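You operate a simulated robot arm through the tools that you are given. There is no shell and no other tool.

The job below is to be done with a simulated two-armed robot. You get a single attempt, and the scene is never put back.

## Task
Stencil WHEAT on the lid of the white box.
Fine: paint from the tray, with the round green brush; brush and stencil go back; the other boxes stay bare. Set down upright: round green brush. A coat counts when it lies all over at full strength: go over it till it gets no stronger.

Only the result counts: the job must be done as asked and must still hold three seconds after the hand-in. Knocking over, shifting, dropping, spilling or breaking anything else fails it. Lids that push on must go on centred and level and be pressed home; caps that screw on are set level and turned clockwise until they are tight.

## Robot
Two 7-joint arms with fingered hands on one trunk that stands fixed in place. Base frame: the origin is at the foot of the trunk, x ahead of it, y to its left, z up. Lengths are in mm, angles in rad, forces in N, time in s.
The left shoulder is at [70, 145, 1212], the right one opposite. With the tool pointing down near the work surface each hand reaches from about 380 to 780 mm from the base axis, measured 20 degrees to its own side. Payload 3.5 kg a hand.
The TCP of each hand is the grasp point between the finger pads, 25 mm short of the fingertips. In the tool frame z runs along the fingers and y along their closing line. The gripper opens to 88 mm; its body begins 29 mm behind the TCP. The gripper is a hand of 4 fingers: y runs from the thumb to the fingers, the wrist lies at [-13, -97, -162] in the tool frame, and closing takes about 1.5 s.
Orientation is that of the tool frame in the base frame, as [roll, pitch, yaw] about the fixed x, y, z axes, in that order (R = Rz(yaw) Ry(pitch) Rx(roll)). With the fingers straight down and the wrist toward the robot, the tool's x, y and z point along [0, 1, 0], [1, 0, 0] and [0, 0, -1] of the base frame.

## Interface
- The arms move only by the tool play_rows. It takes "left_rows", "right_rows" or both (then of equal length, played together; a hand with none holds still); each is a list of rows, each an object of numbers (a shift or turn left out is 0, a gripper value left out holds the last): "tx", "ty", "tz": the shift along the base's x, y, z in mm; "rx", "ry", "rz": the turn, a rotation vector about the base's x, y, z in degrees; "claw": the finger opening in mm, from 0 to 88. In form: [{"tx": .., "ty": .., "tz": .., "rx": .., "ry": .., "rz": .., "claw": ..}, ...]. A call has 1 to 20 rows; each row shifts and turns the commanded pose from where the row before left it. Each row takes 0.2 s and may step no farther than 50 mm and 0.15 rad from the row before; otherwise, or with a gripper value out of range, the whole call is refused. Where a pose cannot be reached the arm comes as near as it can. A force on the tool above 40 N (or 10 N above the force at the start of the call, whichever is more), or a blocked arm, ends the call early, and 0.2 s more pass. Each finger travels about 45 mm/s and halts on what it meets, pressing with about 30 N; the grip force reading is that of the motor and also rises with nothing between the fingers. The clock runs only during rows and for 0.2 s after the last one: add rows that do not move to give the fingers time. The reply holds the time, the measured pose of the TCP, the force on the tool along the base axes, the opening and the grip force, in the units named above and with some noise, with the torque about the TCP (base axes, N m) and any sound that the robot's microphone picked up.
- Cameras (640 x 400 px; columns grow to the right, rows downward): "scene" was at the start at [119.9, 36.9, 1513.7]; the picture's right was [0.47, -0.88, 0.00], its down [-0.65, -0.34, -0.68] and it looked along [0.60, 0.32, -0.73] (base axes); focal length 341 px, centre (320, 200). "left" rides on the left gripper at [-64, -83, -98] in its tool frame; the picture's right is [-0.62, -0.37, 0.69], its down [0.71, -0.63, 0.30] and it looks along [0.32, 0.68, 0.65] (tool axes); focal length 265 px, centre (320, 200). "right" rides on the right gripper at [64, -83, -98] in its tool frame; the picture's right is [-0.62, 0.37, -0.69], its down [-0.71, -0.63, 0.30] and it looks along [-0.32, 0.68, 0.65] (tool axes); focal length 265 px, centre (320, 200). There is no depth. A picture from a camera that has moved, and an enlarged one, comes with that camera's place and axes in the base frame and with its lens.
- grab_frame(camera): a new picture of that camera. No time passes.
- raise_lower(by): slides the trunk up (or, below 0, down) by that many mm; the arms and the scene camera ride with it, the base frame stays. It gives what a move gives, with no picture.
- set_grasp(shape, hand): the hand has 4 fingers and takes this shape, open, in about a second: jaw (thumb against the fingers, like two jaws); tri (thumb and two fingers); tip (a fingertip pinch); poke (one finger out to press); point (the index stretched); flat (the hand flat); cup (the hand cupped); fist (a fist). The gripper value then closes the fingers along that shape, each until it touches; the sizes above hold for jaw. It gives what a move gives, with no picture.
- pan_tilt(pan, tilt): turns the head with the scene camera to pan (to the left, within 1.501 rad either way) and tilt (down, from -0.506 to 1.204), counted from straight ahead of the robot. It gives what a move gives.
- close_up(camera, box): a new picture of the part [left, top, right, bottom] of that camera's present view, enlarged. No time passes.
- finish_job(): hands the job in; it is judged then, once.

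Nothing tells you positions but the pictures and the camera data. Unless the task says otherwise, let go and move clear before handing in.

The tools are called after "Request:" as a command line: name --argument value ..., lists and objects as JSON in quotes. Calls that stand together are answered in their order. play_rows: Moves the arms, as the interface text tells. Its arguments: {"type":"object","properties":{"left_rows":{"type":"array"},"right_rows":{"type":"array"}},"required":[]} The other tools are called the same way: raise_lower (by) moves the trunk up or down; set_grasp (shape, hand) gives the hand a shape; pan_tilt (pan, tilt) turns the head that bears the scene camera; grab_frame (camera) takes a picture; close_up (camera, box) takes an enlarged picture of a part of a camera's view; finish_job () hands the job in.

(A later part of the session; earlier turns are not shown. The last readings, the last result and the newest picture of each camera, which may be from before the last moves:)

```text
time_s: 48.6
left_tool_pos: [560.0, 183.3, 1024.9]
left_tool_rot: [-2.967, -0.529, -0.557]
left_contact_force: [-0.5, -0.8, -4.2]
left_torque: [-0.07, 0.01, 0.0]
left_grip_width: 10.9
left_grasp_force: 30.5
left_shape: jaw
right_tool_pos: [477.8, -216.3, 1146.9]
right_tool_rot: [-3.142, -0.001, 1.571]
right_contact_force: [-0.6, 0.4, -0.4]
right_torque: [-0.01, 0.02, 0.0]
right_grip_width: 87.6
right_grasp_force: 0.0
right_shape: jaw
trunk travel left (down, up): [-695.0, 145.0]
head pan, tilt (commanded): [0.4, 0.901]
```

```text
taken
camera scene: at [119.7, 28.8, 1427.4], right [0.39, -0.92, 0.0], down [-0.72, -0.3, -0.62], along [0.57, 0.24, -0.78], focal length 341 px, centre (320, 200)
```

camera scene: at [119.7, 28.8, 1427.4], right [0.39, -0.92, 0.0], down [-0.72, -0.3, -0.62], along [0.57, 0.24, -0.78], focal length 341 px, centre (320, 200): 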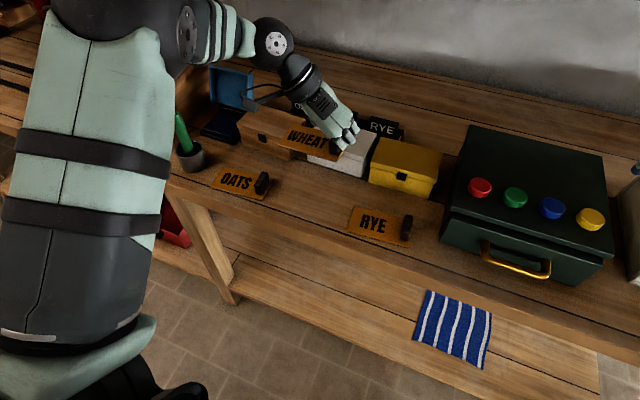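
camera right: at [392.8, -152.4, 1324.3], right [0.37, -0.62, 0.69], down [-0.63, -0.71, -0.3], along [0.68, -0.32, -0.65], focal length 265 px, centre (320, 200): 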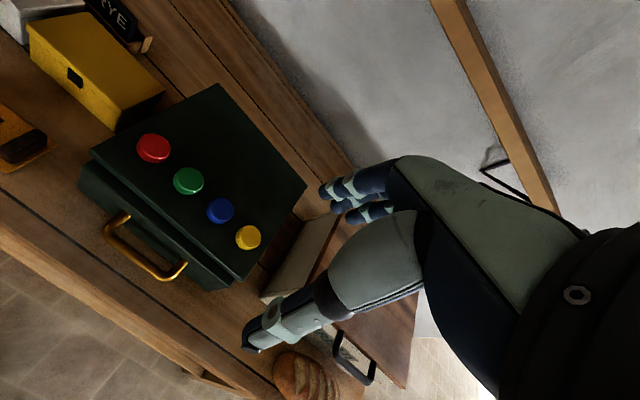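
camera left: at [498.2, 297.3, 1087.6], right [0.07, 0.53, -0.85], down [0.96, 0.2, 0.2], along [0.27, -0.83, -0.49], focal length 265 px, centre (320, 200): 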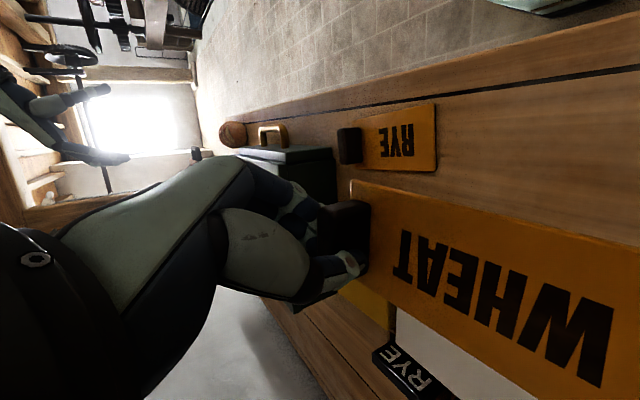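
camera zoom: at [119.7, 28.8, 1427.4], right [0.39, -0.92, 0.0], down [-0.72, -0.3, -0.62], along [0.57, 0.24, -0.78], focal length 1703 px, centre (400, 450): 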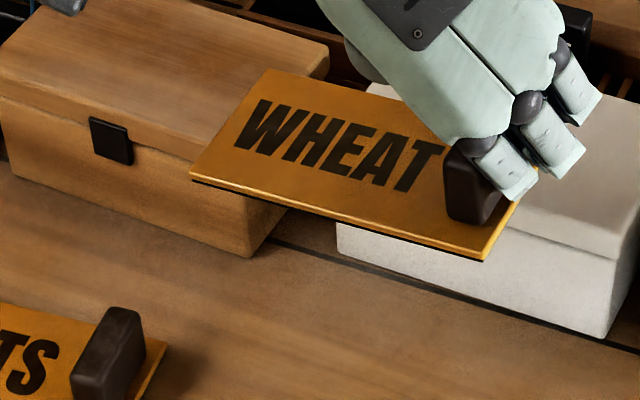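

The stencil is now level and square (yaw ≈ 0°) at plate z≈992. Moving it in small steps above the white lid.

Request:
play_rows --left_rows '[{"tx": 9, "ty": -2}, {"tx": 10, "ty": -2.2}, {"tx": 10, "ty": -2.2}, {"tx": 10, "ty": -2.2}, {"tx": 10, "ty": -2.2}, {"tx": 10, "ty": -2.2}, {"tx": 10, "ty": -2.2}, {"tx": 10, "ty": -2.2}, {"tx": 10, "ty": -2.2}, {"tx": 10, "ty": -2}, {"tx": 6, "ty": -1}, {"tx": 4, "ty": -1}, {}, {}]'

Request:
close_up --camera "scene" --box '[280, 90, 408, 170]'

Request:
grab_frame --camera "left"

Request:
grab_frame --camera "scene"

```text
time_s: 51.6
left_tool_pos: [669.5, 157.5, 1023.4]
left_tool_rot: [-2.968, -0.528, -0.556]
left_contact_force: [0.2, 0.6, -3.2]
left_torque: [-0.13, 0.02, -0.03]
left_grip_width: 10.8
left_grasp_force: 30.0
left_shape: jaw
right_tool_pos: [477.9, -216.3, 1146.2]
right_tool_rot: [3.141, 0.0, 1.57]
right_contact_force: [0.2, 0.2, 0.3]
right_torque: [0.0, -0.03, 0.02]
right_grip_width: 87.4
right_grasp_force: 0.0
right_shape: jaw
trunk travel left (down, up): [-695.0, 145.0]
head pan, tilt (commanded): [0.4, 0.901]
```

```text
5.00 times, centred on (344, 130) of scene
camera zoom: at [119.9, 28.9, 1427.4], right [0.39, -0.92, 0.0], down [-0.72, -0.3, -0.62], along [0.57, 0.24, -0.78], focal length 1703 px, centre (200, 550)
```

zoom: 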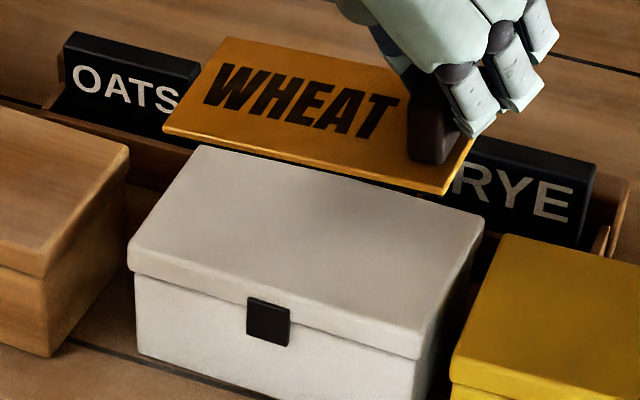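

```text
taken
camera left: at [607.4, 272.4, 1088.0], right [0.07, 0.53, -0.85], down [0.96, 0.19, 0.2], along [0.27, -0.83, -0.49], focal length 265 px, centre (320, 200)
```

left: 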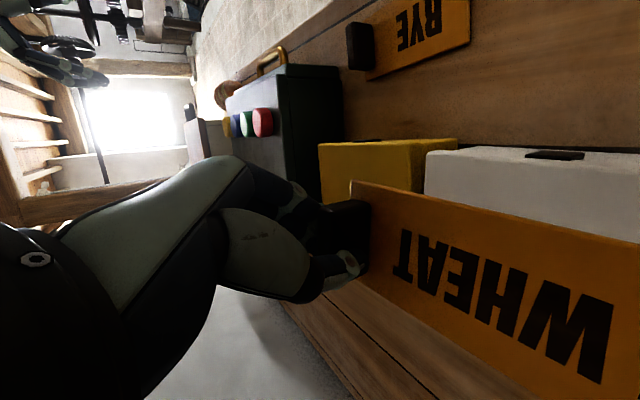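

```text
taken
camera scene: at [119.9, 28.9, 1427.4], right [0.39, -0.92, 0.0], down [-0.72, -0.3, -0.62], along [0.57, 0.24, -0.78], focal length 341 px, centre (320, 200)
```

scene: 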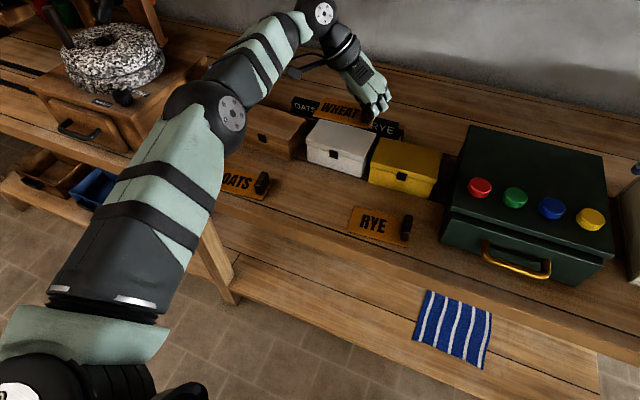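

The stencil is over the lid, centred near (674, 205). Lowering towards contact, first to ~12 mm above.

Request:
play_rows --left_rows '[{"tz": -10}, {"tz": -10}, {"tz": -10}, {"tz": -8}, {"tz": -6}, {}, {}]'

Request:
close_up --camera "scene" --box '[290, 100, 402, 170]'

Request:
grab_frame --camera "left"

```text
time_s: 53.2
left_tool_pos: [670.7, 156.7, 980.5]
left_tool_rot: [-2.968, -0.53, -0.556]
left_contact_force: [-0.6, -0.6, -3.5]
left_torque: [-0.07, 0.0, 0.02]
left_grip_width: 10.6
left_grasp_force: 30.2
left_shape: jaw
right_tool_pos: [477.3, -215.9, 1147.4]
right_tool_rot: [-3.141, 0.0, 1.57]
right_contact_force: [-0.3, -0.5, -0.6]
right_torque: [0.0, -0.01, 0.01]
right_grip_width: 87.6
right_grasp_force: 0.1
right_shape: jaw
trunk travel left (down, up): [-695.0, 145.0]
head pan, tilt (commanded): [0.4, 0.901]
```

```text
5.71 times, centred on (346, 135) of scene
camera zoom: at [120.0, 28.9, 1427.4], right [0.39, -0.92, 0.0], down [-0.72, -0.3, -0.62], along [0.57, 0.24, -0.78], focal length 1946 px, centre (171, 571)
```

zoom: 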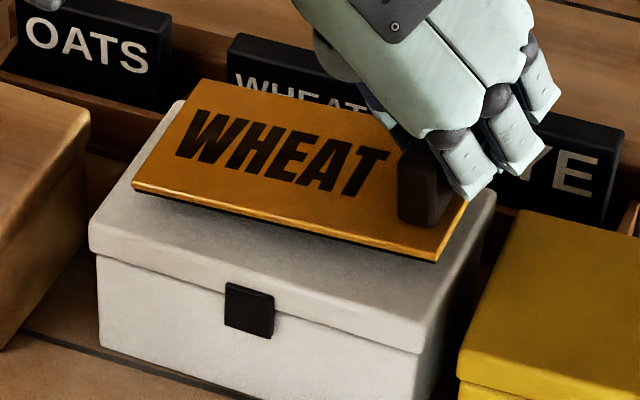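

```text
taken
camera left: at [608.1, 272.5, 1043.5], right [0.07, 0.53, -0.85], down [0.96, 0.19, 0.2], along [0.27, -0.83, -0.49], focal length 265 px, centre (320, 200)
```

left: 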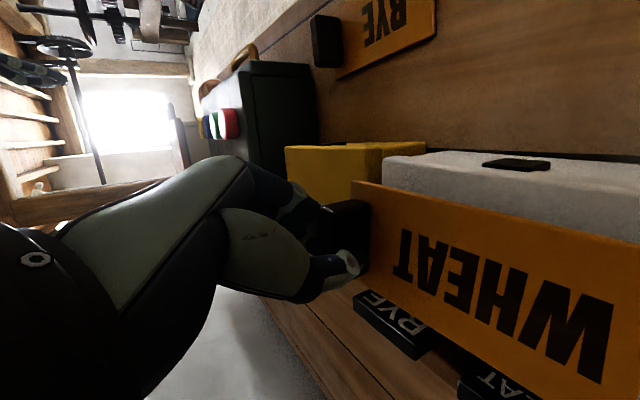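

The left end still looks ~8 mm low, so I add a +4° roll, and then lower in small steps until contact.

Request:
play_rows --left_rows '[{"rx": 2}, {"rx": 2}, {"tz": -4}, {"tz": -4}, {}, {}]'

Request:
close_up --camera "scene" --box '[290, 100, 402, 170]'

```text
time_s: 54.6
left_tool_pos: [670.0, 156.5, 971.6]
left_tool_rot: [-2.899, -0.489, -0.59]
left_contact_force: [-0.4, 0.2, -2.2]
left_torque: [-0.1, 0.03, 0.0]
left_grip_width: 10.7
left_grasp_force: 30.0
left_shape: jaw
right_tool_pos: [478.9, -216.3, 1147.8]
right_tool_rot: [-3.141, -0.001, 1.571]
right_contact_force: [0.3, 0.6, 0.3]
right_torque: [0.0, 0.0, 0.0]
right_grip_width: 87.8
right_grasp_force: 0.2
right_shape: jaw
trunk travel left (down, up): [-695.0, 145.0]
head pan, tilt (commanded): [0.4, 0.901]
```

```text
5.71 times, centred on (346, 135) of scene
camera zoom: at [120.0, 28.9, 1427.4], right [0.39, -0.92, 0.0], down [-0.72, -0.31, -0.62], along [0.57, 0.24, -0.78], focal length 1946 px, centre (171, 571)
```

zoom: 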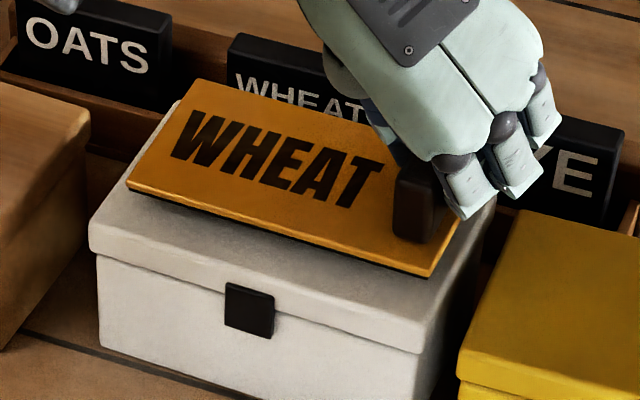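

Stencil and lid edges are now parallel. Lowering in 2 mm steps.

Request:
play_rows --left_rows '[{"tz": -2}, {"tz": -2}, {"tz": -2}, {"tz": -2}, {"tz": -1}, {}, {}]'

Request:
close_up --camera "scene" --box '[290, 100, 402, 170]'

```text
time_s: 56.2
left_tool_pos: [671.1, 158.2, 964.6]
left_tool_rot: [-2.9, -0.49, -0.591]
left_contact_force: [0.3, 0.1, -3.9]
left_torque: [-0.15, 0.03, 0.01]
left_grip_width: 10.7
left_grasp_force: 29.5
left_shape: jaw
right_tool_pos: [477.7, -216.7, 1146.9]
right_tool_rot: [3.141, -0.001, 1.572]
right_contact_force: [0.7, -0.1, 0.1]
right_torque: [0.02, -0.03, -0.02]
right_grip_width: 87.5
right_grasp_force: 0.0
right_shape: jaw
trunk travel left (down, up): [-695.0, 145.0]
head pan, tilt (commanded): [0.4, 0.901]
```

```text
5.71 times, centred on (346, 135) of scene
camera zoom: at [120.0, 28.9, 1427.4], right [0.39, -0.92, 0.0], down [-0.72, -0.3, -0.62], along [0.57, 0.24, -0.78], focal length 1946 px, centre (171, 571)
```

zoom: 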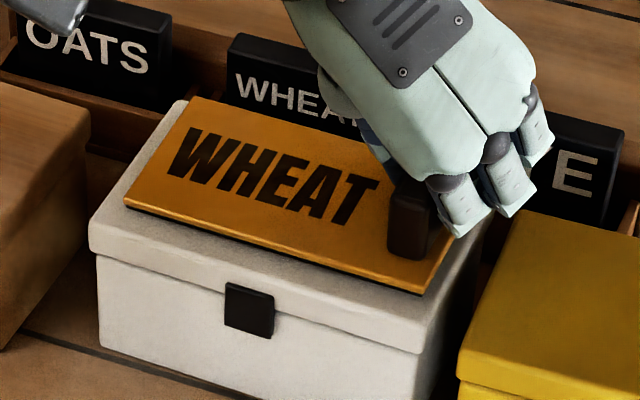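

Still a few mm above. Continuing down.

Request:
play_rows --left_rows '[{"tz": -1.5}, {"tz": -1.5}, {"tz": -1}, {"tz": -1}, {}, {}]'

Request:
close_up --camera "scene" --box '[290, 100, 402, 170]'

```text
time_s: 57.6
left_tool_pos: [669.0, 157.2, 957.8]
left_tool_rot: [-2.899, -0.493, -0.589]
left_contact_force: [0.2, 0.9, -1.5]
left_torque: [-0.08, 0.01, -0.04]
left_grip_width: 10.7
left_grasp_force: 30.4
left_shape: jaw
right_tool_pos: [479.4, -216.0, 1147.0]
right_tool_rot: [-3.141, 0.0, 1.572]
right_contact_force: [0.6, 0.2, 0.3]
right_torque: [-0.03, 0.01, 0.0]
right_grip_width: 87.6
right_grasp_force: 0.0
right_shape: jaw
trunk travel left (down, up): [-695.0, 145.0]
head pan, tilt (commanded): [0.4, 0.901]
```

```text
5.71 times, centred on (346, 135) of scene
camera zoom: at [119.8, 28.8, 1427.4], right [0.39, -0.92, 0.0], down [-0.72, -0.3, -0.62], along [0.57, 0.24, -0.78], focal length 1946 px, centre (171, 571)
```

zoom: 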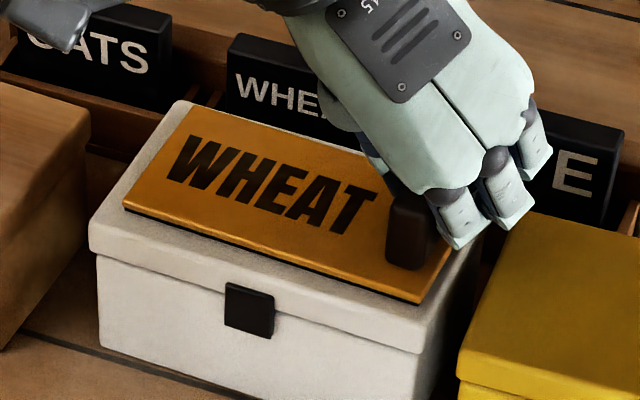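

Contact may be starting. Two more small steps.

Request:
play_rows --left_rows '[{"tz": -1}, {"tz": -1}, {}, {}]'

Request:
close_up --camera "scene" --box '[300, 110, 396, 170]'

```text
time_s: 58.6
left_tool_pos: [667.4, 157.9, 958.2]
left_tool_rot: [-2.897, -0.495, -0.591]
left_contact_force: [2.0, -1.1, 4.2]
left_torque: [-0.09, -0.02, -0.01]
left_grip_width: 10.5
left_grasp_force: 30.2
left_shape: jaw
right_tool_pos: [477.0, -216.5, 1147.4]
right_tool_rot: [3.141, 0.0, 1.572]
right_contact_force: [0.3, -0.3, 0.1]
right_torque: [-0.01, 0.0, 0.0]
right_grip_width: 87.5
right_grasp_force: 0.0
right_shape: jaw
trunk travel left (down, up): [-695.0, 145.0]
head pan, tilt (commanded): [0.4, 0.901]
```

```text
6.67 times, centred on (348, 140) of scene
camera zoom: at [118.9, 28.4, 1427.6], right [0.39, -0.92, 0.0], down [-0.72, -0.3, -0.62], along [0.57, 0.24, -0.78], focal length 2270 px, centre (133, 600)
```

zoom: 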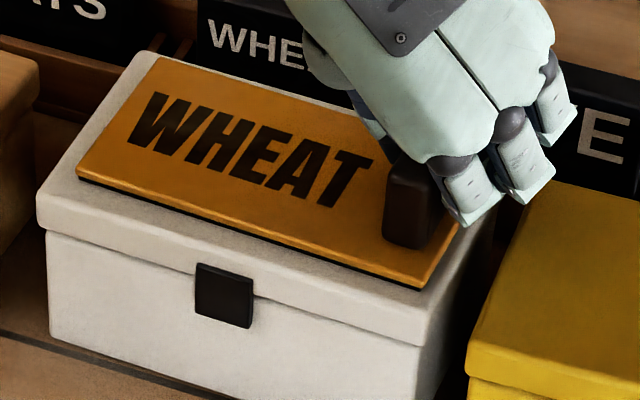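

The stencil rests on the lid (≈4 N), centred about (675, 210) with ~−2° yaw. Now I release gently and withdraw upward.

Request:
play_rows --left_rows '[{"tz": 0.5}, {"claw": 14}, {"claw": 20}, {"claw": 28}, {"claw": 36}, {"claw": 44}, {}, {"tz": 4}, {"tz": 10}, {"tz": 15}, {"tz": 20}, {"tz": 20}, {}]'

Request:
close_up --camera "scene" --box '[300, 110, 396, 170]'

Request:
grab_frame --camera "scene"

```text
time_s: 61.5
left_tool_pos: [671.2, 158.0, 1027.3]
left_tool_rot: [-2.9, -0.491, -0.592]
left_contact_force: [-0.7, 0.7, 0.1]
left_torque: [-0.06, -0.02, 0.01]
left_grip_width: 43.6
left_grasp_force: 0.0
left_shape: jaw
right_tool_pos: [478.5, -216.4, 1147.0]
right_tool_rot: [-3.141, 0.0, 1.571]
right_contact_force: [0.0, 0.2, 0.4]
right_torque: [-0.01, 0.01, 0.0]
right_grip_width: 87.3
right_grasp_force: 0.0
right_shape: jaw
trunk travel left (down, up): [-695.0, 145.0]
head pan, tilt (commanded): [0.4, 0.901]
```

```text
6.67 times, centred on (348, 140) of scene
camera zoom: at [119.5, 28.8, 1427.4], right [0.39, -0.92, 0.0], down [-0.72, -0.3, -0.62], along [0.57, 0.24, -0.78], focal length 2270 px, centre (133, 600)
```

zoom: 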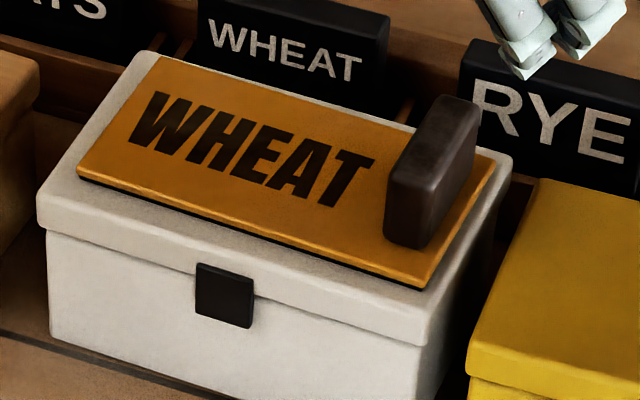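

```text
taken
camera scene: at [119.5, 28.8, 1427.4], right [0.39, -0.92, 0.0], down [-0.72, -0.3, -0.62], along [0.57, 0.24, -0.78], focal length 341 px, centre (320, 200)
```

scene: 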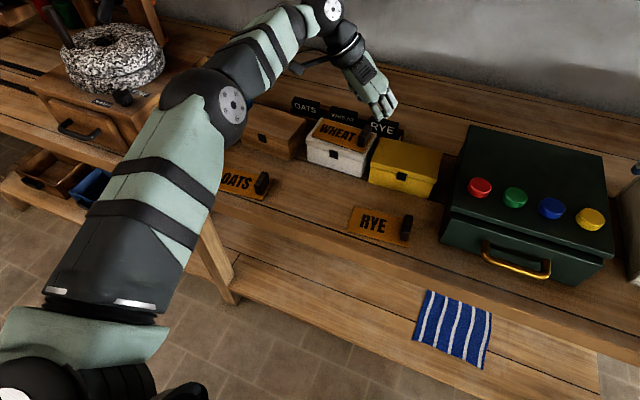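

The stencil lies well on the lid, undisturbed by the release. Next I retract the left arm, undo its tilts, and bring it back to a spot from which pot and tray can be seen.

Request:
play_rows --left_rows '[{"tz": 25, "rx": -4}, {"tz": 25, "rz": 5.4}, {"tz": 25, "rz": 5.4}, {"rx": -3.1, "ry": -0.6, "tx": -20, "ty": 8}, {"rx": -3.1, "ry": -0.6, "tx": -20, "ty": 16}, {"rx": -3.1, "ry": -0.6, "tx": -25, "ty": 18}, {"rx": 1.9, "ry": 6.73, "tx": -25, "ty": 20}, {"rx": 1.9, "ry": 6.73, "tx": -25, "ty": 20}, {"rx": 1.9, "ry": 6.73, "tx": -25, "ty": 20}, {"rx": 1.9, "ry": 6.73, "tx": -25, "ty": 20}, {"rx": 1.9, "ry": 6.73, "tx": -25, "ty": 20}, {}, {}]'

```text
time_s: 63.9
left_tool_pos: [481.8, 297.6, 1101.0]
left_tool_rot: [3.138, -0.017, -0.271]
left_contact_force: [-0.9, -9.6, -19.7]
left_torque: [-1.15, -1.03, 0.61]
left_grip_width: 43.8
left_grasp_force: 0.1
left_shape: jaw
right_tool_pos: [476.4, -216.0, 1147.5]
right_tool_rot: [3.141, -0.001, 1.573]
right_contact_force: [-0.3, -0.1, 0.3]
right_torque: [-0.01, 0.03, -0.01]
right_grip_width: 87.3
right_grasp_force: 0.1
right_shape: jaw
trunk travel left (down, up): [-695.0, 145.0]
head pan, tilt (commanded): [0.4, 0.901]
stopped in row 12 (left hand): the force on the tool passed its limit at 67 N (the readings are from after the stop); the commanded pose is now the measured one
```

Another force stop near the end of the motion. Looking at the scene right away.

Request:
grab_frame --camera "scene"

Request:
grab_frame --camera "left"

Request:
grab_frame --camera "right"

```text
taken
camera scene: at [118.8, 29.2, 1427.5], right [0.39, -0.92, 0.0], down [-0.72, -0.31, -0.62], along [0.57, 0.24, -0.78], focal length 341 px, centre (320, 200)
```

scene: 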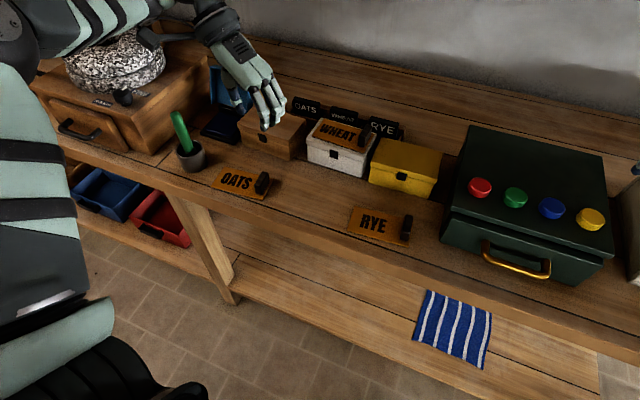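

```text
taken
camera left: at [439.0, 397.2, 1197.7], right [-0.49, 0.52, -0.71], down [0.86, 0.41, -0.29], along [0.14, -0.75, -0.65], focal length 265 px, centre (320, 200)
```

left: 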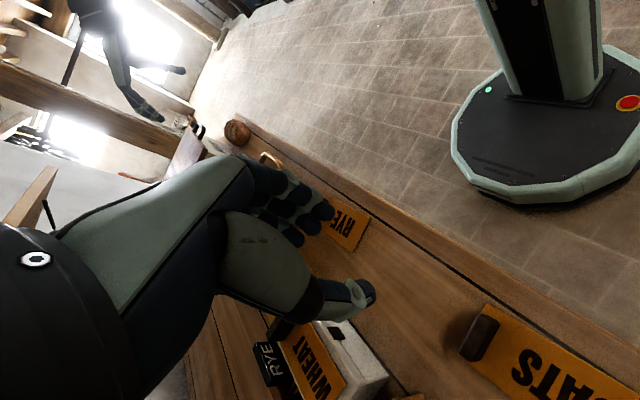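

```text
taken
camera right: at [392.7, -151.9, 1244.3], right [0.37, -0.62, 0.69], down [-0.63, -0.71, -0.3], along [0.68, -0.33, -0.65], focal length 265 px, centre (320, 200)
```

right: 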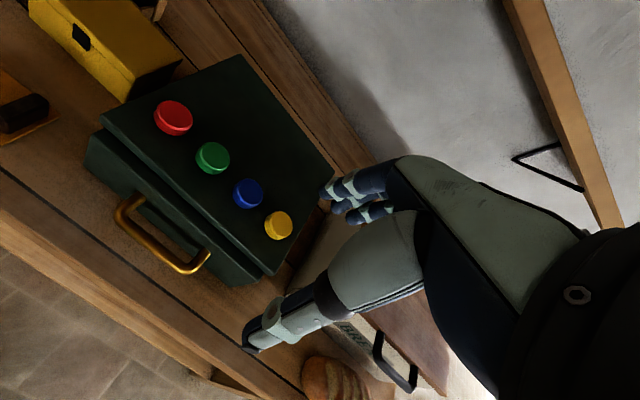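

The hand itself looks free; the forearm or elbow may be near the grain mill. I'll pan the head left to check.

Request:
pan_tilt --pan 0.8 --tilt 0.6

Request:
grab_frame --camera "scene"

```text
time_s: 64.8
left_tool_pos: [481.7, 298.6, 1101.8]
left_tool_rot: [3.14, -0.015, -0.272]
left_contact_force: [-2.2, -14.2, -37.0]
left_torque: [-2.62, -1.85, 0.87]
left_grip_width: 43.7
left_grasp_force: 0.1
left_shape: jaw
right_tool_pos: [478.9, -216.4, 1147.7]
right_tool_rot: [-3.14, 0.0, 1.571]
right_contact_force: [-0.1, 0.7, 0.5]
right_torque: [0.02, -0.01, 0.03]
right_grip_width: 87.6
right_grasp_force: 0.1
right_shape: jaw
trunk travel left (down, up): [-695.0, 145.0]
head pan, tilt (commanded): [0.799, 0.6]
```

```text
taken
camera scene: at [111.4, 62.5, 1452.2], right [0.72, -0.7, 0.0], down [-0.39, -0.41, -0.82], along [0.58, 0.59, -0.57], focal length 341 px, centre (320, 200)
```

scene: 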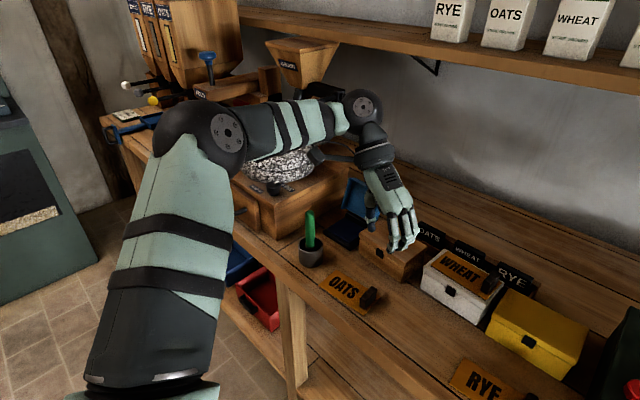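

The load's line of action passes through the wrist camera bracket, so it's the arm touching itself (bracket against forearm), not an object. I back off a little toward where it was free.

Request:
play_rows --left_rows '[{"tx": 8, "ty": -8, "tz": -5}, {"tx": 10, "ty": -10, "tz": -10}, {"tx": 10, "ty": -10, "tz": -10}, {}]'

```text
time_s: 65.8
left_tool_pos: [509.8, 269.8, 1075.3]
left_tool_rot: [3.139, -0.016, -0.273]
left_contact_force: [0.2, 0.8, 0.4]
left_torque: [-0.01, 0.01, 0.02]
left_grip_width: 43.6
left_grasp_force: 0.0
left_shape: jaw
right_tool_pos: [477.7, -217.0, 1147.8]
right_tool_rot: [3.141, 0.001, 1.571]
right_contact_force: [-0.7, 0.0, -0.8]
right_torque: [-0.02, -0.03, 0.02]
right_grip_width: 87.5
right_grasp_force: 0.0
right_shape: jaw
trunk travel left (down, up): [-695.0, 145.0]
head pan, tilt (commanded): [0.799, 0.6]
```

Free again. Now rotating the hand back to the default yaw at this place, before going left.

Request:
play_rows --left_rows '[{"rz": 8.2, "tz": -5}, {"rz": 8.2, "tz": -5}, {"rz": 8.2, "tz": -5}, {"rz": 8.2}, {"rz": 8.2}, {"rz": 8.2}, {"rz": 8.2}, {"rz": 8.2}, {"rz": 8.2}, {"rz": 8.2}, {"rz": 8.2}, {"rz": 8.2}, {"rz": 7.4}, {}]'

Request:
grab_frame --camera "scene"

```text
time_s: 68.8
left_tool_pos: [509.9, 272.3, 1060.7]
left_tool_rot: [3.14, -0.014, 1.577]
left_contact_force: [-0.1, -0.8, 0.0]
left_torque: [0.0, -0.03, 0.01]
left_grip_width: 43.8
left_grasp_force: 0.0
left_shape: jaw
right_tool_pos: [478.5, -216.5, 1146.7]
right_tool_rot: [-3.141, 0.001, 1.57]
right_contact_force: [0.0, -0.1, 0.7]
right_torque: [0.02, 0.01, 0.04]
right_grip_width: 87.9
right_grasp_force: 0.0
right_shape: jaw
trunk travel left (down, up): [-695.0, 145.0]
head pan, tilt (commanded): [0.799, 0.6]
```

```text
taken
camera scene: at [111.3, 63.1, 1452.2], right [0.72, -0.7, 0.0], down [-0.39, -0.41, -0.82], along [0.58, 0.59, -0.57], focal length 341 px, centre (320, 200)
```

scene: 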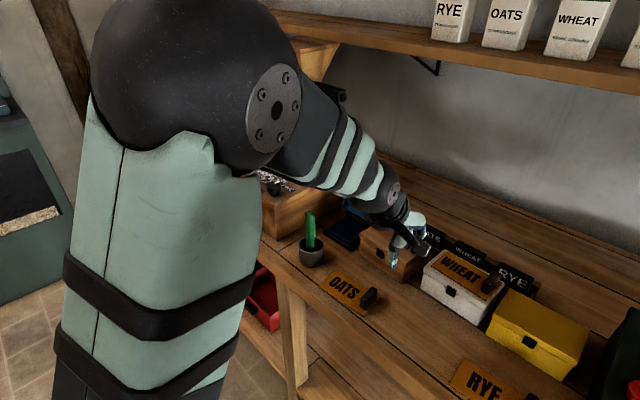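

The pot and tray are partly visible now. I take enlarged views for measuring brush, pot and tray.

Request:
close_up --camera "scene" --box '[280, 190, 376, 280]'

Request:
grab_frame --camera "left"

Request:
pan_tilt --pan 0.6 --tilt 0.9

Request:
grab_frame --camera "scene"

```text
4.44 times, centred on (328, 235) of scene
camera zoom: at [111.3, 63.1, 1452.2], right [0.72, -0.7, 0.0], down [-0.39, -0.41, -0.82], along [0.58, 0.59, -0.57], focal length 1514 px, centre (284, 44)
```

zoom: 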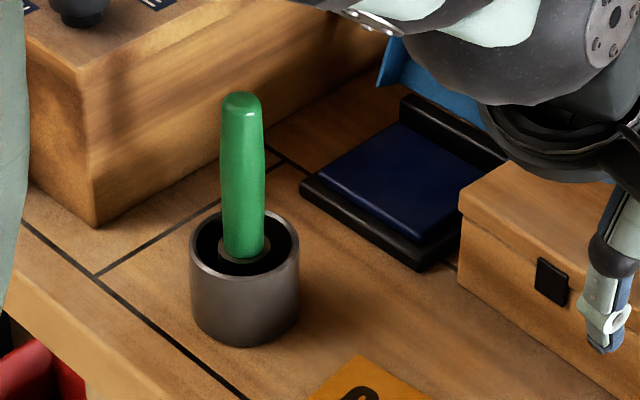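

```text
taken
camera left: at [425.0, 205.1, 1157.7], right [-0.36, -0.61, -0.7], down [-0.63, 0.72, -0.29], along [0.68, 0.34, -0.65], focal length 265 px, centre (320, 200)
```

left: 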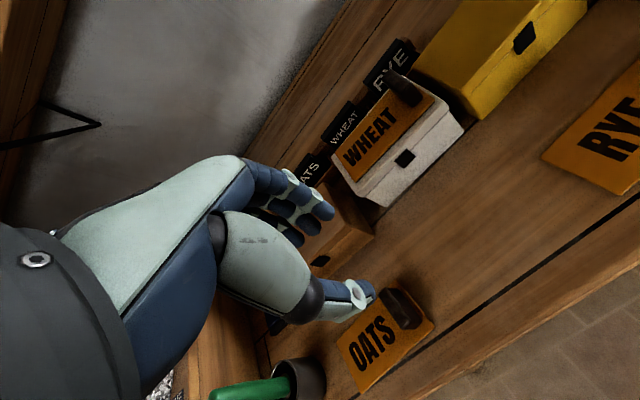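

```text
time_s: 69.6
left_tool_pos: [509.4, 270.0, 1061.2]
left_tool_rot: [3.14, -0.017, 1.575]
left_contact_force: [-0.4, -0.3, 0.3]
left_torque: [-0.04, 0.03, 0.0]
left_grip_width: 43.8
left_grasp_force: 0.1
left_shape: jaw
right_tool_pos: [477.6, -217.6, 1148.4]
right_tool_rot: [-3.141, 0.0, 1.573]
right_contact_force: [-1.0, 0.4, 0.0]
right_torque: [0.0, 0.03, -0.01]
right_grip_width: 87.2
right_grasp_force: 0.2
right_shape: jaw
trunk travel left (down, up): [-695.0, 145.0]
head pan, tilt (commanded): [0.6, 0.901]
```

```text
taken
camera scene: at [111.9, 42.0, 1427.5], right [0.57, -0.82, 0.0], down [-0.65, -0.44, -0.62], along [0.51, 0.35, -0.78], focal length 341 px, centre (320, 200)
```

scene: 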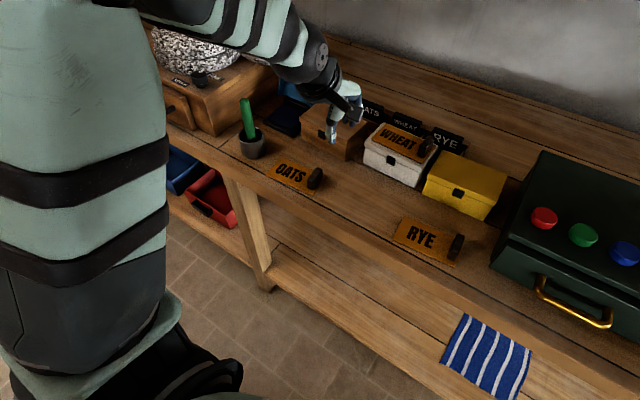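

I move the hand above the pot area at z≈1100 to view brush and tray with the wrist camera.

Request:
play_rows --left_rows '[{"tz": 20, "ty": 30}, {"tz": 20, "ty": 40}, {"ty": 40}, {"ty": 40}, {"ty": 40}, {"ty": 40, "tx": -10}, {"tx": -10}, {}, {}]'

Request:
grab_frame --camera "left"

Request:
grab_frame --camera "scene"

```text
time_s: 71.6
left_tool_pos: [489.7, 500.4, 1102.9]
left_tool_rot: [3.14, -0.015, 1.575]
left_contact_force: [0.0, 0.6, 0.4]
left_torque: [-0.02, 0.04, 0.0]
left_grip_width: 43.7
left_grasp_force: 0.1
left_shape: jaw
right_tool_pos: [476.7, -215.2, 1148.1]
right_tool_rot: [-3.14, 0.0, 1.57]
right_contact_force: [0.5, -0.3, 0.8]
right_torque: [0.01, -0.03, 0.04]
right_grip_width: 87.7
right_grasp_force: 0.1
right_shape: jaw
trunk travel left (down, up): [-695.0, 145.0]
head pan, tilt (commanded): [0.6, 0.901]
```

```text
taken
camera left: at [404.5, 435.5, 1199.2], right [-0.37, -0.61, -0.7], down [-0.63, 0.72, -0.29], along [0.68, 0.34, -0.65], focal length 265 px, centre (320, 200)
```

left: 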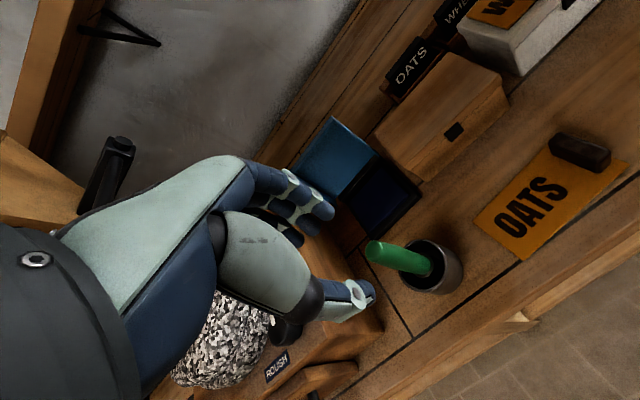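

```text
taken
camera scene: at [111.9, 42.7, 1427.4], right [0.56, -0.83, 0.0], down [-0.65, -0.44, -0.62], along [0.51, 0.35, -0.78], focal length 341 px, centre (320, 200)
```

scene: 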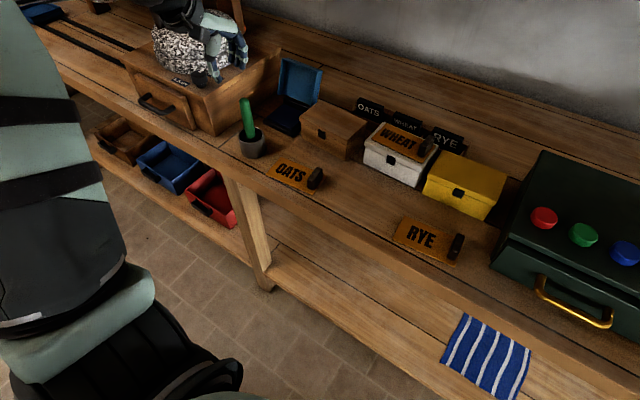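

Both cameras now see pot and tray clearly. Zooming in on each.

Request:
close_up --camera "left" --box '[340, 210, 484, 300]'

Request:
close_up --camera "left" --box '[290, 100, 450, 250]'

Request:
close_up --camera "scene" --box '[210, 85, 300, 165]'

Request:
close_up --camera "scene" --box '[250, 50, 346, 140]'

Request:
close_up --camera "scene" --box '[350, 110, 446, 170]'

```text
4.44 times, centred on (412, 255) of left
camera zoom: at [404.5, 435.5, 1199.2], right [-0.37, -0.61, -0.7], down [-0.63, 0.72, -0.29], along [0.68, 0.34, -0.65], focal length 1180 px, centre (-89, -44)
```

zoom: 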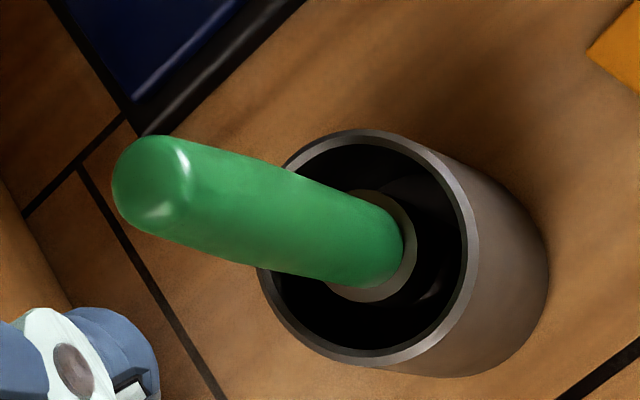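

```text
2.67 times, centred on (370, 175) of left
camera zoom: at [404.5, 435.5, 1199.2], right [-0.37, -0.61, -0.7], down [-0.63, 0.72, -0.29], along [0.68, 0.34, -0.65], focal length 708 px, centre (187, 267)
```

zoom: 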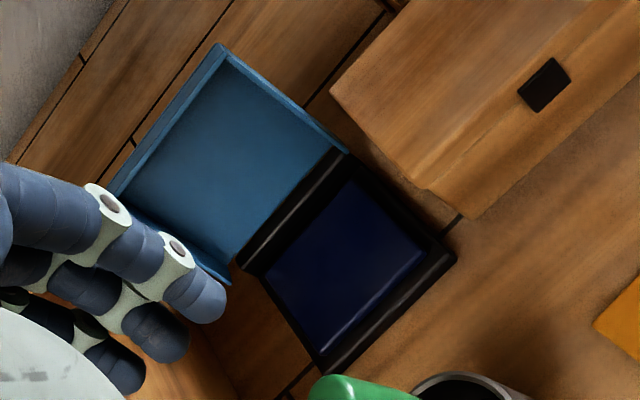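

```text
5.00 times, centred on (255, 125) of scene
camera zoom: at [111.9, 42.7, 1427.4], right [0.56, -0.83, 0.0], down [-0.65, -0.44, -0.62], along [0.51, 0.35, -0.78], focal length 1703 px, centre (645, 575)
```

zoom: 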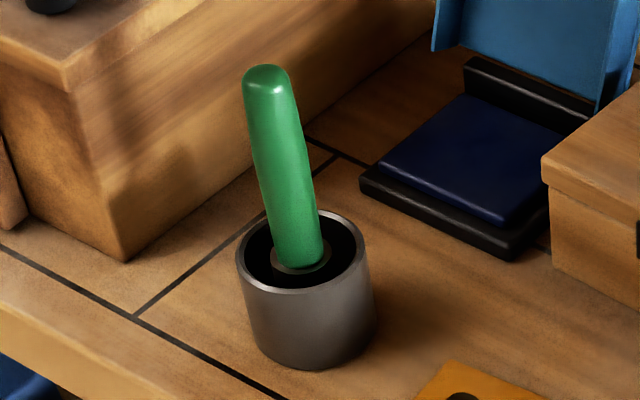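

```text
4.44 times, centred on (298, 95) of scene
camera zoom: at [111.9, 42.7, 1427.4], right [0.56, -0.83, 0.0], down [-0.65, -0.44, -0.62], along [0.51, 0.35, -0.78], focal length 1514 px, centre (418, 667)
```

zoom: 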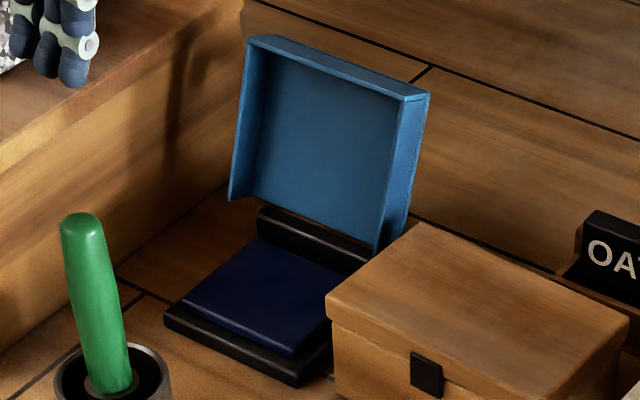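

```text
6.67 times, centred on (398, 140) of scene
camera zoom: at [111.9, 42.7, 1427.4], right [0.56, -0.83, 0.0], down [-0.65, -0.44, -0.62], along [0.51, 0.35, -0.78], focal length 2270 px, centre (-200, 600)
```

zoom: 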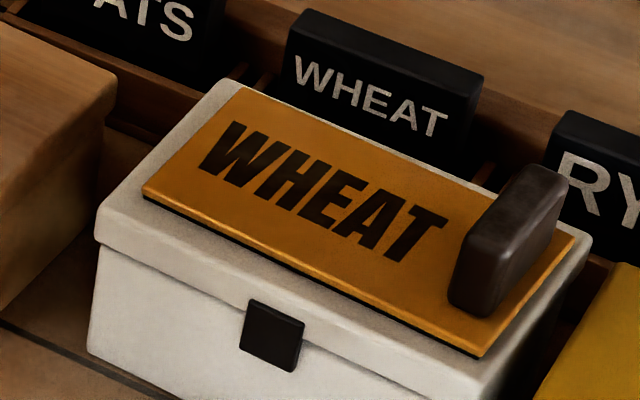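

Brush measured: handle top ≈ (533, 529, 983), handle foot ≈ (513, 512, 907), leaning ~19° away from the robot; pot rim ≈ z 913. I'll turn the hand to close radially (yaw +39.5°), align the fingers with the handle axis, and stop ~60 mm above along that axis.

Request:
play_rows --left_rows '[{"rz": 7.9, "rx": -0.86, "claw": 60}, {"rz": 7.9}, {"rz": 7.9}, {"rz": 7.9}, {"rz": 7.9}, {"rx": -4.1, "ry": 4.95, "tx": 13, "ty": 9, "tz": -15}, {"rx": -4.1, "ry": 4.95, "tx": 13, "ty": 9, "tz": -20}, {"rx": -4.1, "ry": 4.95, "tx": 13, "ty": 9, "tz": -20}, {"tx": 13, "ty": 9, "tz": -20}, {"tz": -8}, {}, {}]'

Request:
grab_frame --camera "left"

Request:
grab_frame --camera "scene"

Request:
close_up --camera "scene" --box '[190, 50, 310, 170]'

```text
time_s: 74.2
left_tool_pos: [542.5, 536.2, 1019.8]
left_tool_rot: [-2.805, 0.0, 2.264]
left_contact_force: [1.1, -0.2, -0.9]
left_torque: [0.01, -0.01, -0.01]
left_grip_width: 59.6
left_grasp_force: 0.1
left_shape: jaw
right_tool_pos: [477.7, -215.8, 1147.5]
right_tool_rot: [3.141, -0.001, 1.57]
right_contact_force: [0.3, 0.4, -0.5]
right_torque: [0.0, 0.04, -0.03]
right_grip_width: 87.6
right_grasp_force: 0.0
right_shape: jaw
trunk travel left (down, up): [-695.0, 145.0]
head pan, tilt (commanded): [0.6, 0.901]
```

```text
taken
camera left: at [546.2, 457.5, 1139.1], right [-0.05, -0.84, -0.53], down [-0.99, 0.11, -0.08], along [0.12, 0.52, -0.84], focal length 265 px, centre (320, 200)
```

left: 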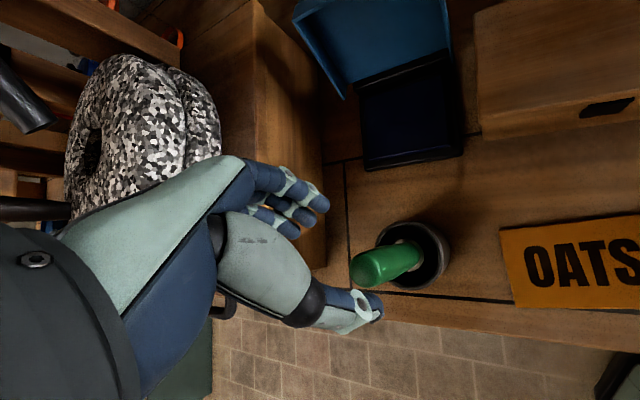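

```text
taken
camera scene: at [112.2, 42.3, 1427.4], right [0.56, -0.83, 0.0], down [-0.65, -0.44, -0.62], along [0.51, 0.35, -0.78], focal length 341 px, centre (320, 200)
```

scene: 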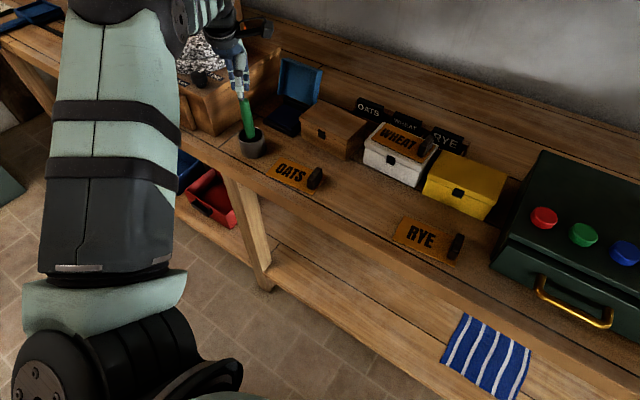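

```text
3.33 times, centred on (250, 110) of scene
camera zoom: at [112.2, 42.3, 1427.4], right [0.56, -0.83, 0.0], down [-0.65, -0.44, -0.62], along [0.51, 0.35, -0.78], focal length 1135 px, centre (553, 500)
```

zoom: 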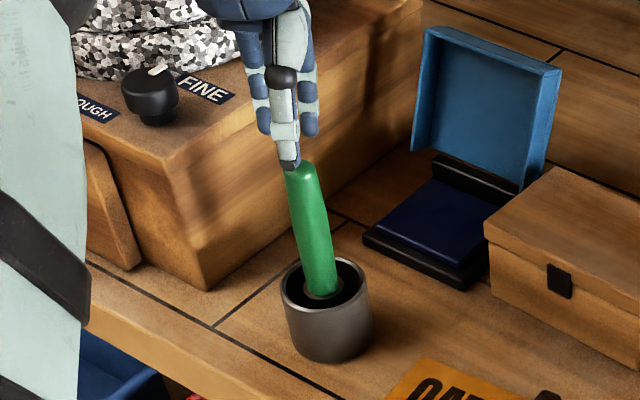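

The hand is aligned above the handle. I'll refine the brush axis with a wrist close-up.

Request:
close_up --camera "left" --box '[330, 205, 474, 305]'

Request:
close_up --camera "left" --box '[290, 0, 530, 190]'

Request:
close_up --camera "scene" --box '[220, 80, 292, 170]'

```text
4.00 times, centred on (402, 255) of left
camera zoom: at [546.2, 457.5, 1139.1], right [-0.05, -0.84, -0.53], down [-0.99, 0.11, -0.08], along [0.12, 0.52, -0.84], focal length 1062 px, centre (-8, -20)
```

zoom: 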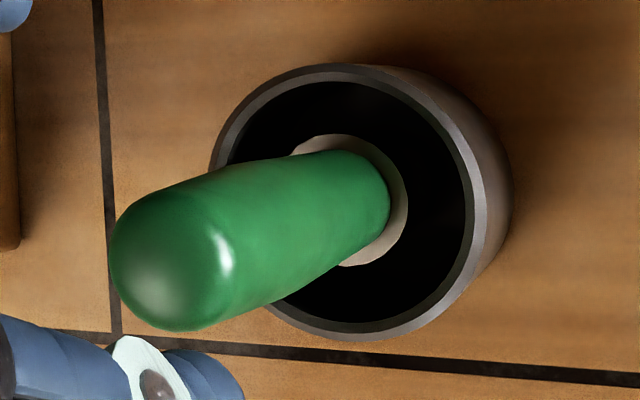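

```text
2.11 times, centred on (410, 95) of left
camera zoom: at [546.2, 457.5, 1139.1], right [-0.05, -0.84, -0.53], down [-0.99, 0.11, -0.08], along [0.12, 0.52, -0.84], focal length 559 px, centre (130, 421)
```

zoom: 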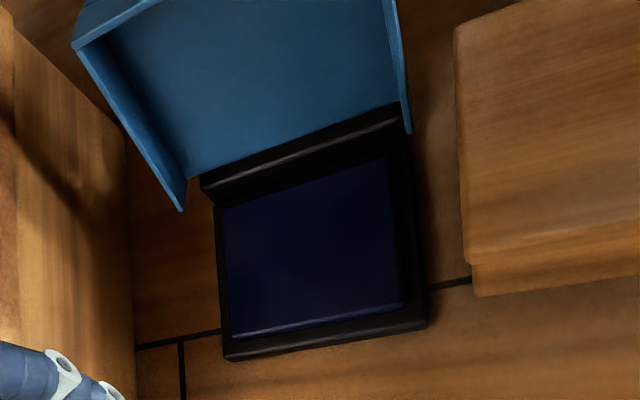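

```text
4.44 times, centred on (256, 125) of scene
camera zoom: at [112.2, 42.3, 1427.4], right [0.56, -0.83, 0.0], down [-0.65, -0.44, -0.62], along [0.51, 0.35, -0.78], focal length 1514 px, centre (604, 533)
```

zoom: 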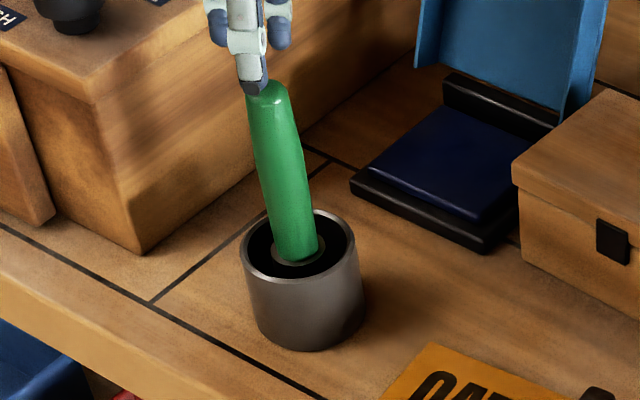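

Refined triangulation shows the brush actually stands vertical: axis at about (523.8, 516.8), top z≈1003, collar ≈901; the pad spans x 622–694, y 479–560, z≈868. I undo the tilt after rising, then centre over the brush.

Request:
play_rows --left_rows '[{"tz": 25}, {"tz": 25}, {"rx": 4.1, "ry": -4.95}, {"rx": 4.1, "ry": -4.95}, {"rx": 4.1, "ry": -4.95}, {"tx": -9.5, "ty": -9.7}, {"tx": -9.2, "ty": -9.7}, {}, {}]'

Request:
grab_frame --camera "left"

Request:
close_up --camera "scene" --box '[200, 50, 290, 170]'

```text
time_s: 76.2
left_tool_pos: [523.8, 515.6, 1070.1]
left_tool_rot: [3.139, 0.001, 2.263]
left_contact_force: [0.5, 0.2, -0.1]
left_torque: [0.03, 0.01, -0.06]
left_grip_width: 59.7
left_grasp_force: 0.0
left_shape: jaw
right_tool_pos: [478.1, -217.9, 1147.2]
right_tool_rot: [3.141, -0.001, 1.572]
right_contact_force: [-0.4, 0.0, -1.0]
right_torque: [-0.04, 0.03, 0.01]
right_grip_width: 87.9
right_grasp_force: 0.1
right_shape: jaw
trunk travel left (down, up): [-695.0, 145.0]
head pan, tilt (commanded): [0.6, 0.901]
```

```text
taken
camera left: at [498.9, 413.4, 1166.9], right [0.11, -0.71, -0.69], down [-0.94, 0.15, -0.3], along [0.32, 0.69, -0.65], focal length 265 px, centre (320, 200)
```

left: 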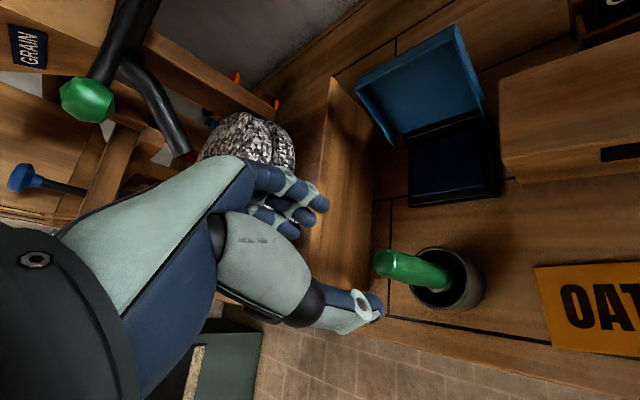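

```text
3.33 times, centred on (245, 110) of scene
camera zoom: at [111.9, 42.0, 1427.5], right [0.56, -0.83, 0.0], down [-0.65, -0.44, -0.62], along [0.51, 0.35, -0.78], focal length 1135 px, centre (570, 500)
```

zoom: 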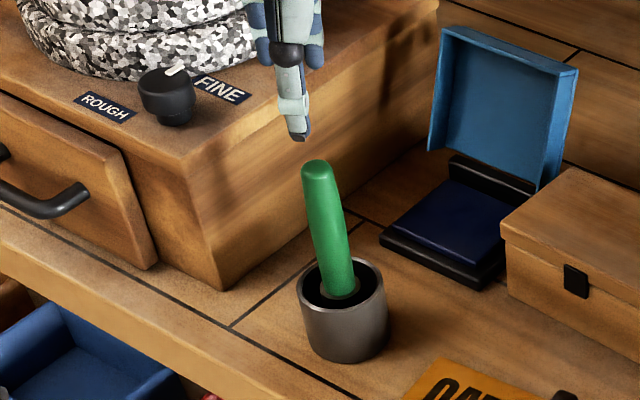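

Nearly aligned. One more close-up to pin the brush axis against the finger positions.

Request:
close_up --camera "left" --box '[340, 230, 500, 330]'

Request:
close_up --camera "scene" --box '[225, 80, 281, 165]'

```text
4.00 times, centred on (420, 280) of left
camera zoom: at [498.9, 413.4, 1166.9], right [0.11, -0.71, -0.69], down [-0.94, 0.15, -0.3], along [0.32, 0.69, -0.65], focal length 1062 px, centre (-80, -120)
```

zoom: 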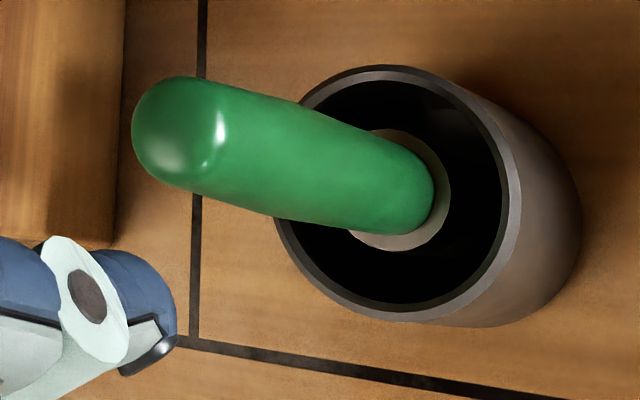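

```text
4.71 times, centred on (253, 122) of scene
camera zoom: at [111.9, 42.0, 1427.5], right [0.56, -0.83, 0.0], down [-0.65, -0.44, -0.62], along [0.51, 0.35, -0.78], focal length 1603 px, centre (635, 565)
```

zoom: 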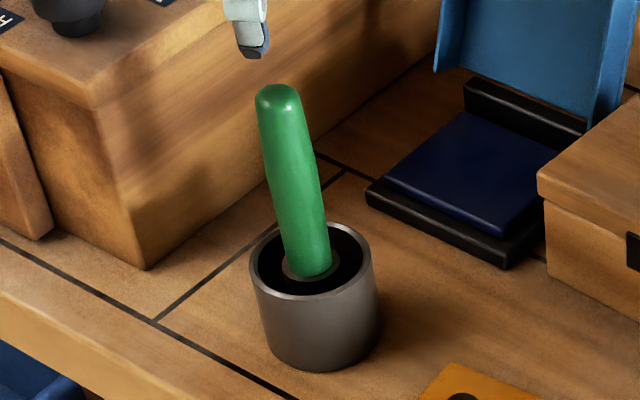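

The brush axis is at about (521.8, 515). Descending straight to TCP z≈978 (25 mm of handle above the grip point).

Request:
play_rows --left_rows '[{"tx": -2, "ty": -0.6, "tz": -10}, {"tz": -20}, {"tz": -20}, {"tz": -20}, {"tz": -12}, {"tz": -10}, {}, {}]'

Request:
grab_frame --camera "left"

Request:
close_up --camera "scene" --box '[200, 60, 290, 165]'

```text
time_s: 78.0
left_tool_pos: [522.2, 516.1, 977.0]
left_tool_rot: [3.14, -0.001, 2.262]
left_contact_force: [0.5, 0.2, -0.1]
left_torque: [0.03, 0.01, 0.04]
left_grip_width: 59.5
left_grasp_force: 0.1
left_shape: jaw
right_tool_pos: [476.8, -217.0, 1147.0]
right_tool_rot: [-3.141, 0.001, 1.57]
right_contact_force: [-0.2, -0.1, -0.3]
right_torque: [0.0, -0.02, 0.01]
right_grip_width: 87.8
right_grasp_force: 0.0
right_shape: jaw
trunk travel left (down, up): [-695.0, 145.0]
head pan, tilt (commanded): [0.6, 0.901]
```

```text
taken
camera left: at [496.8, 413.9, 1074.3], right [0.11, -0.71, -0.69], down [-0.94, 0.15, -0.3], along [0.32, 0.69, -0.65], focal length 265 px, centre (320, 200)
```

left: 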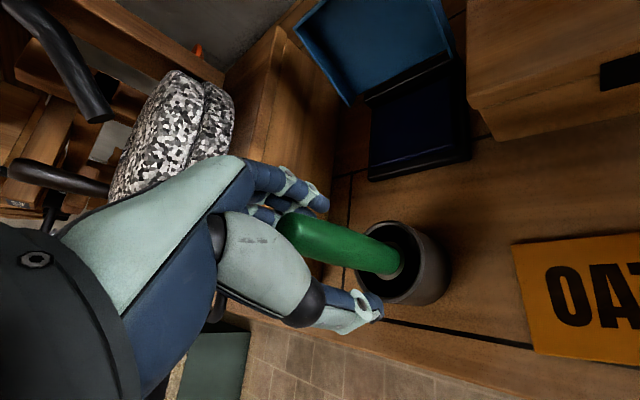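

```text
3.81 times, centred on (245, 112) of scene
camera zoom: at [112.0, 42.0, 1427.5], right [0.56, -0.83, 0.0], down [-0.65, -0.44, -0.62], along [0.51, 0.35, -0.78], focal length 1297 px, centre (606, 533)
```

zoom: 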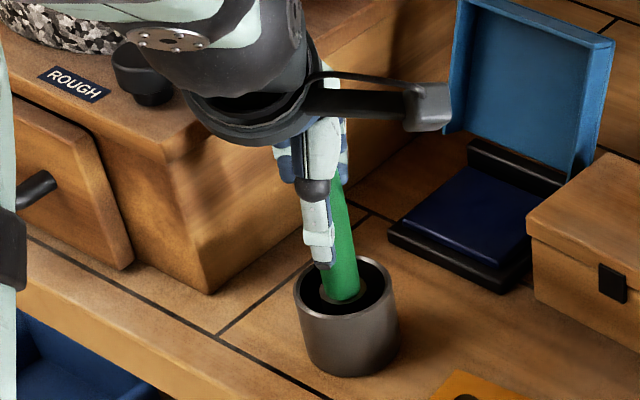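

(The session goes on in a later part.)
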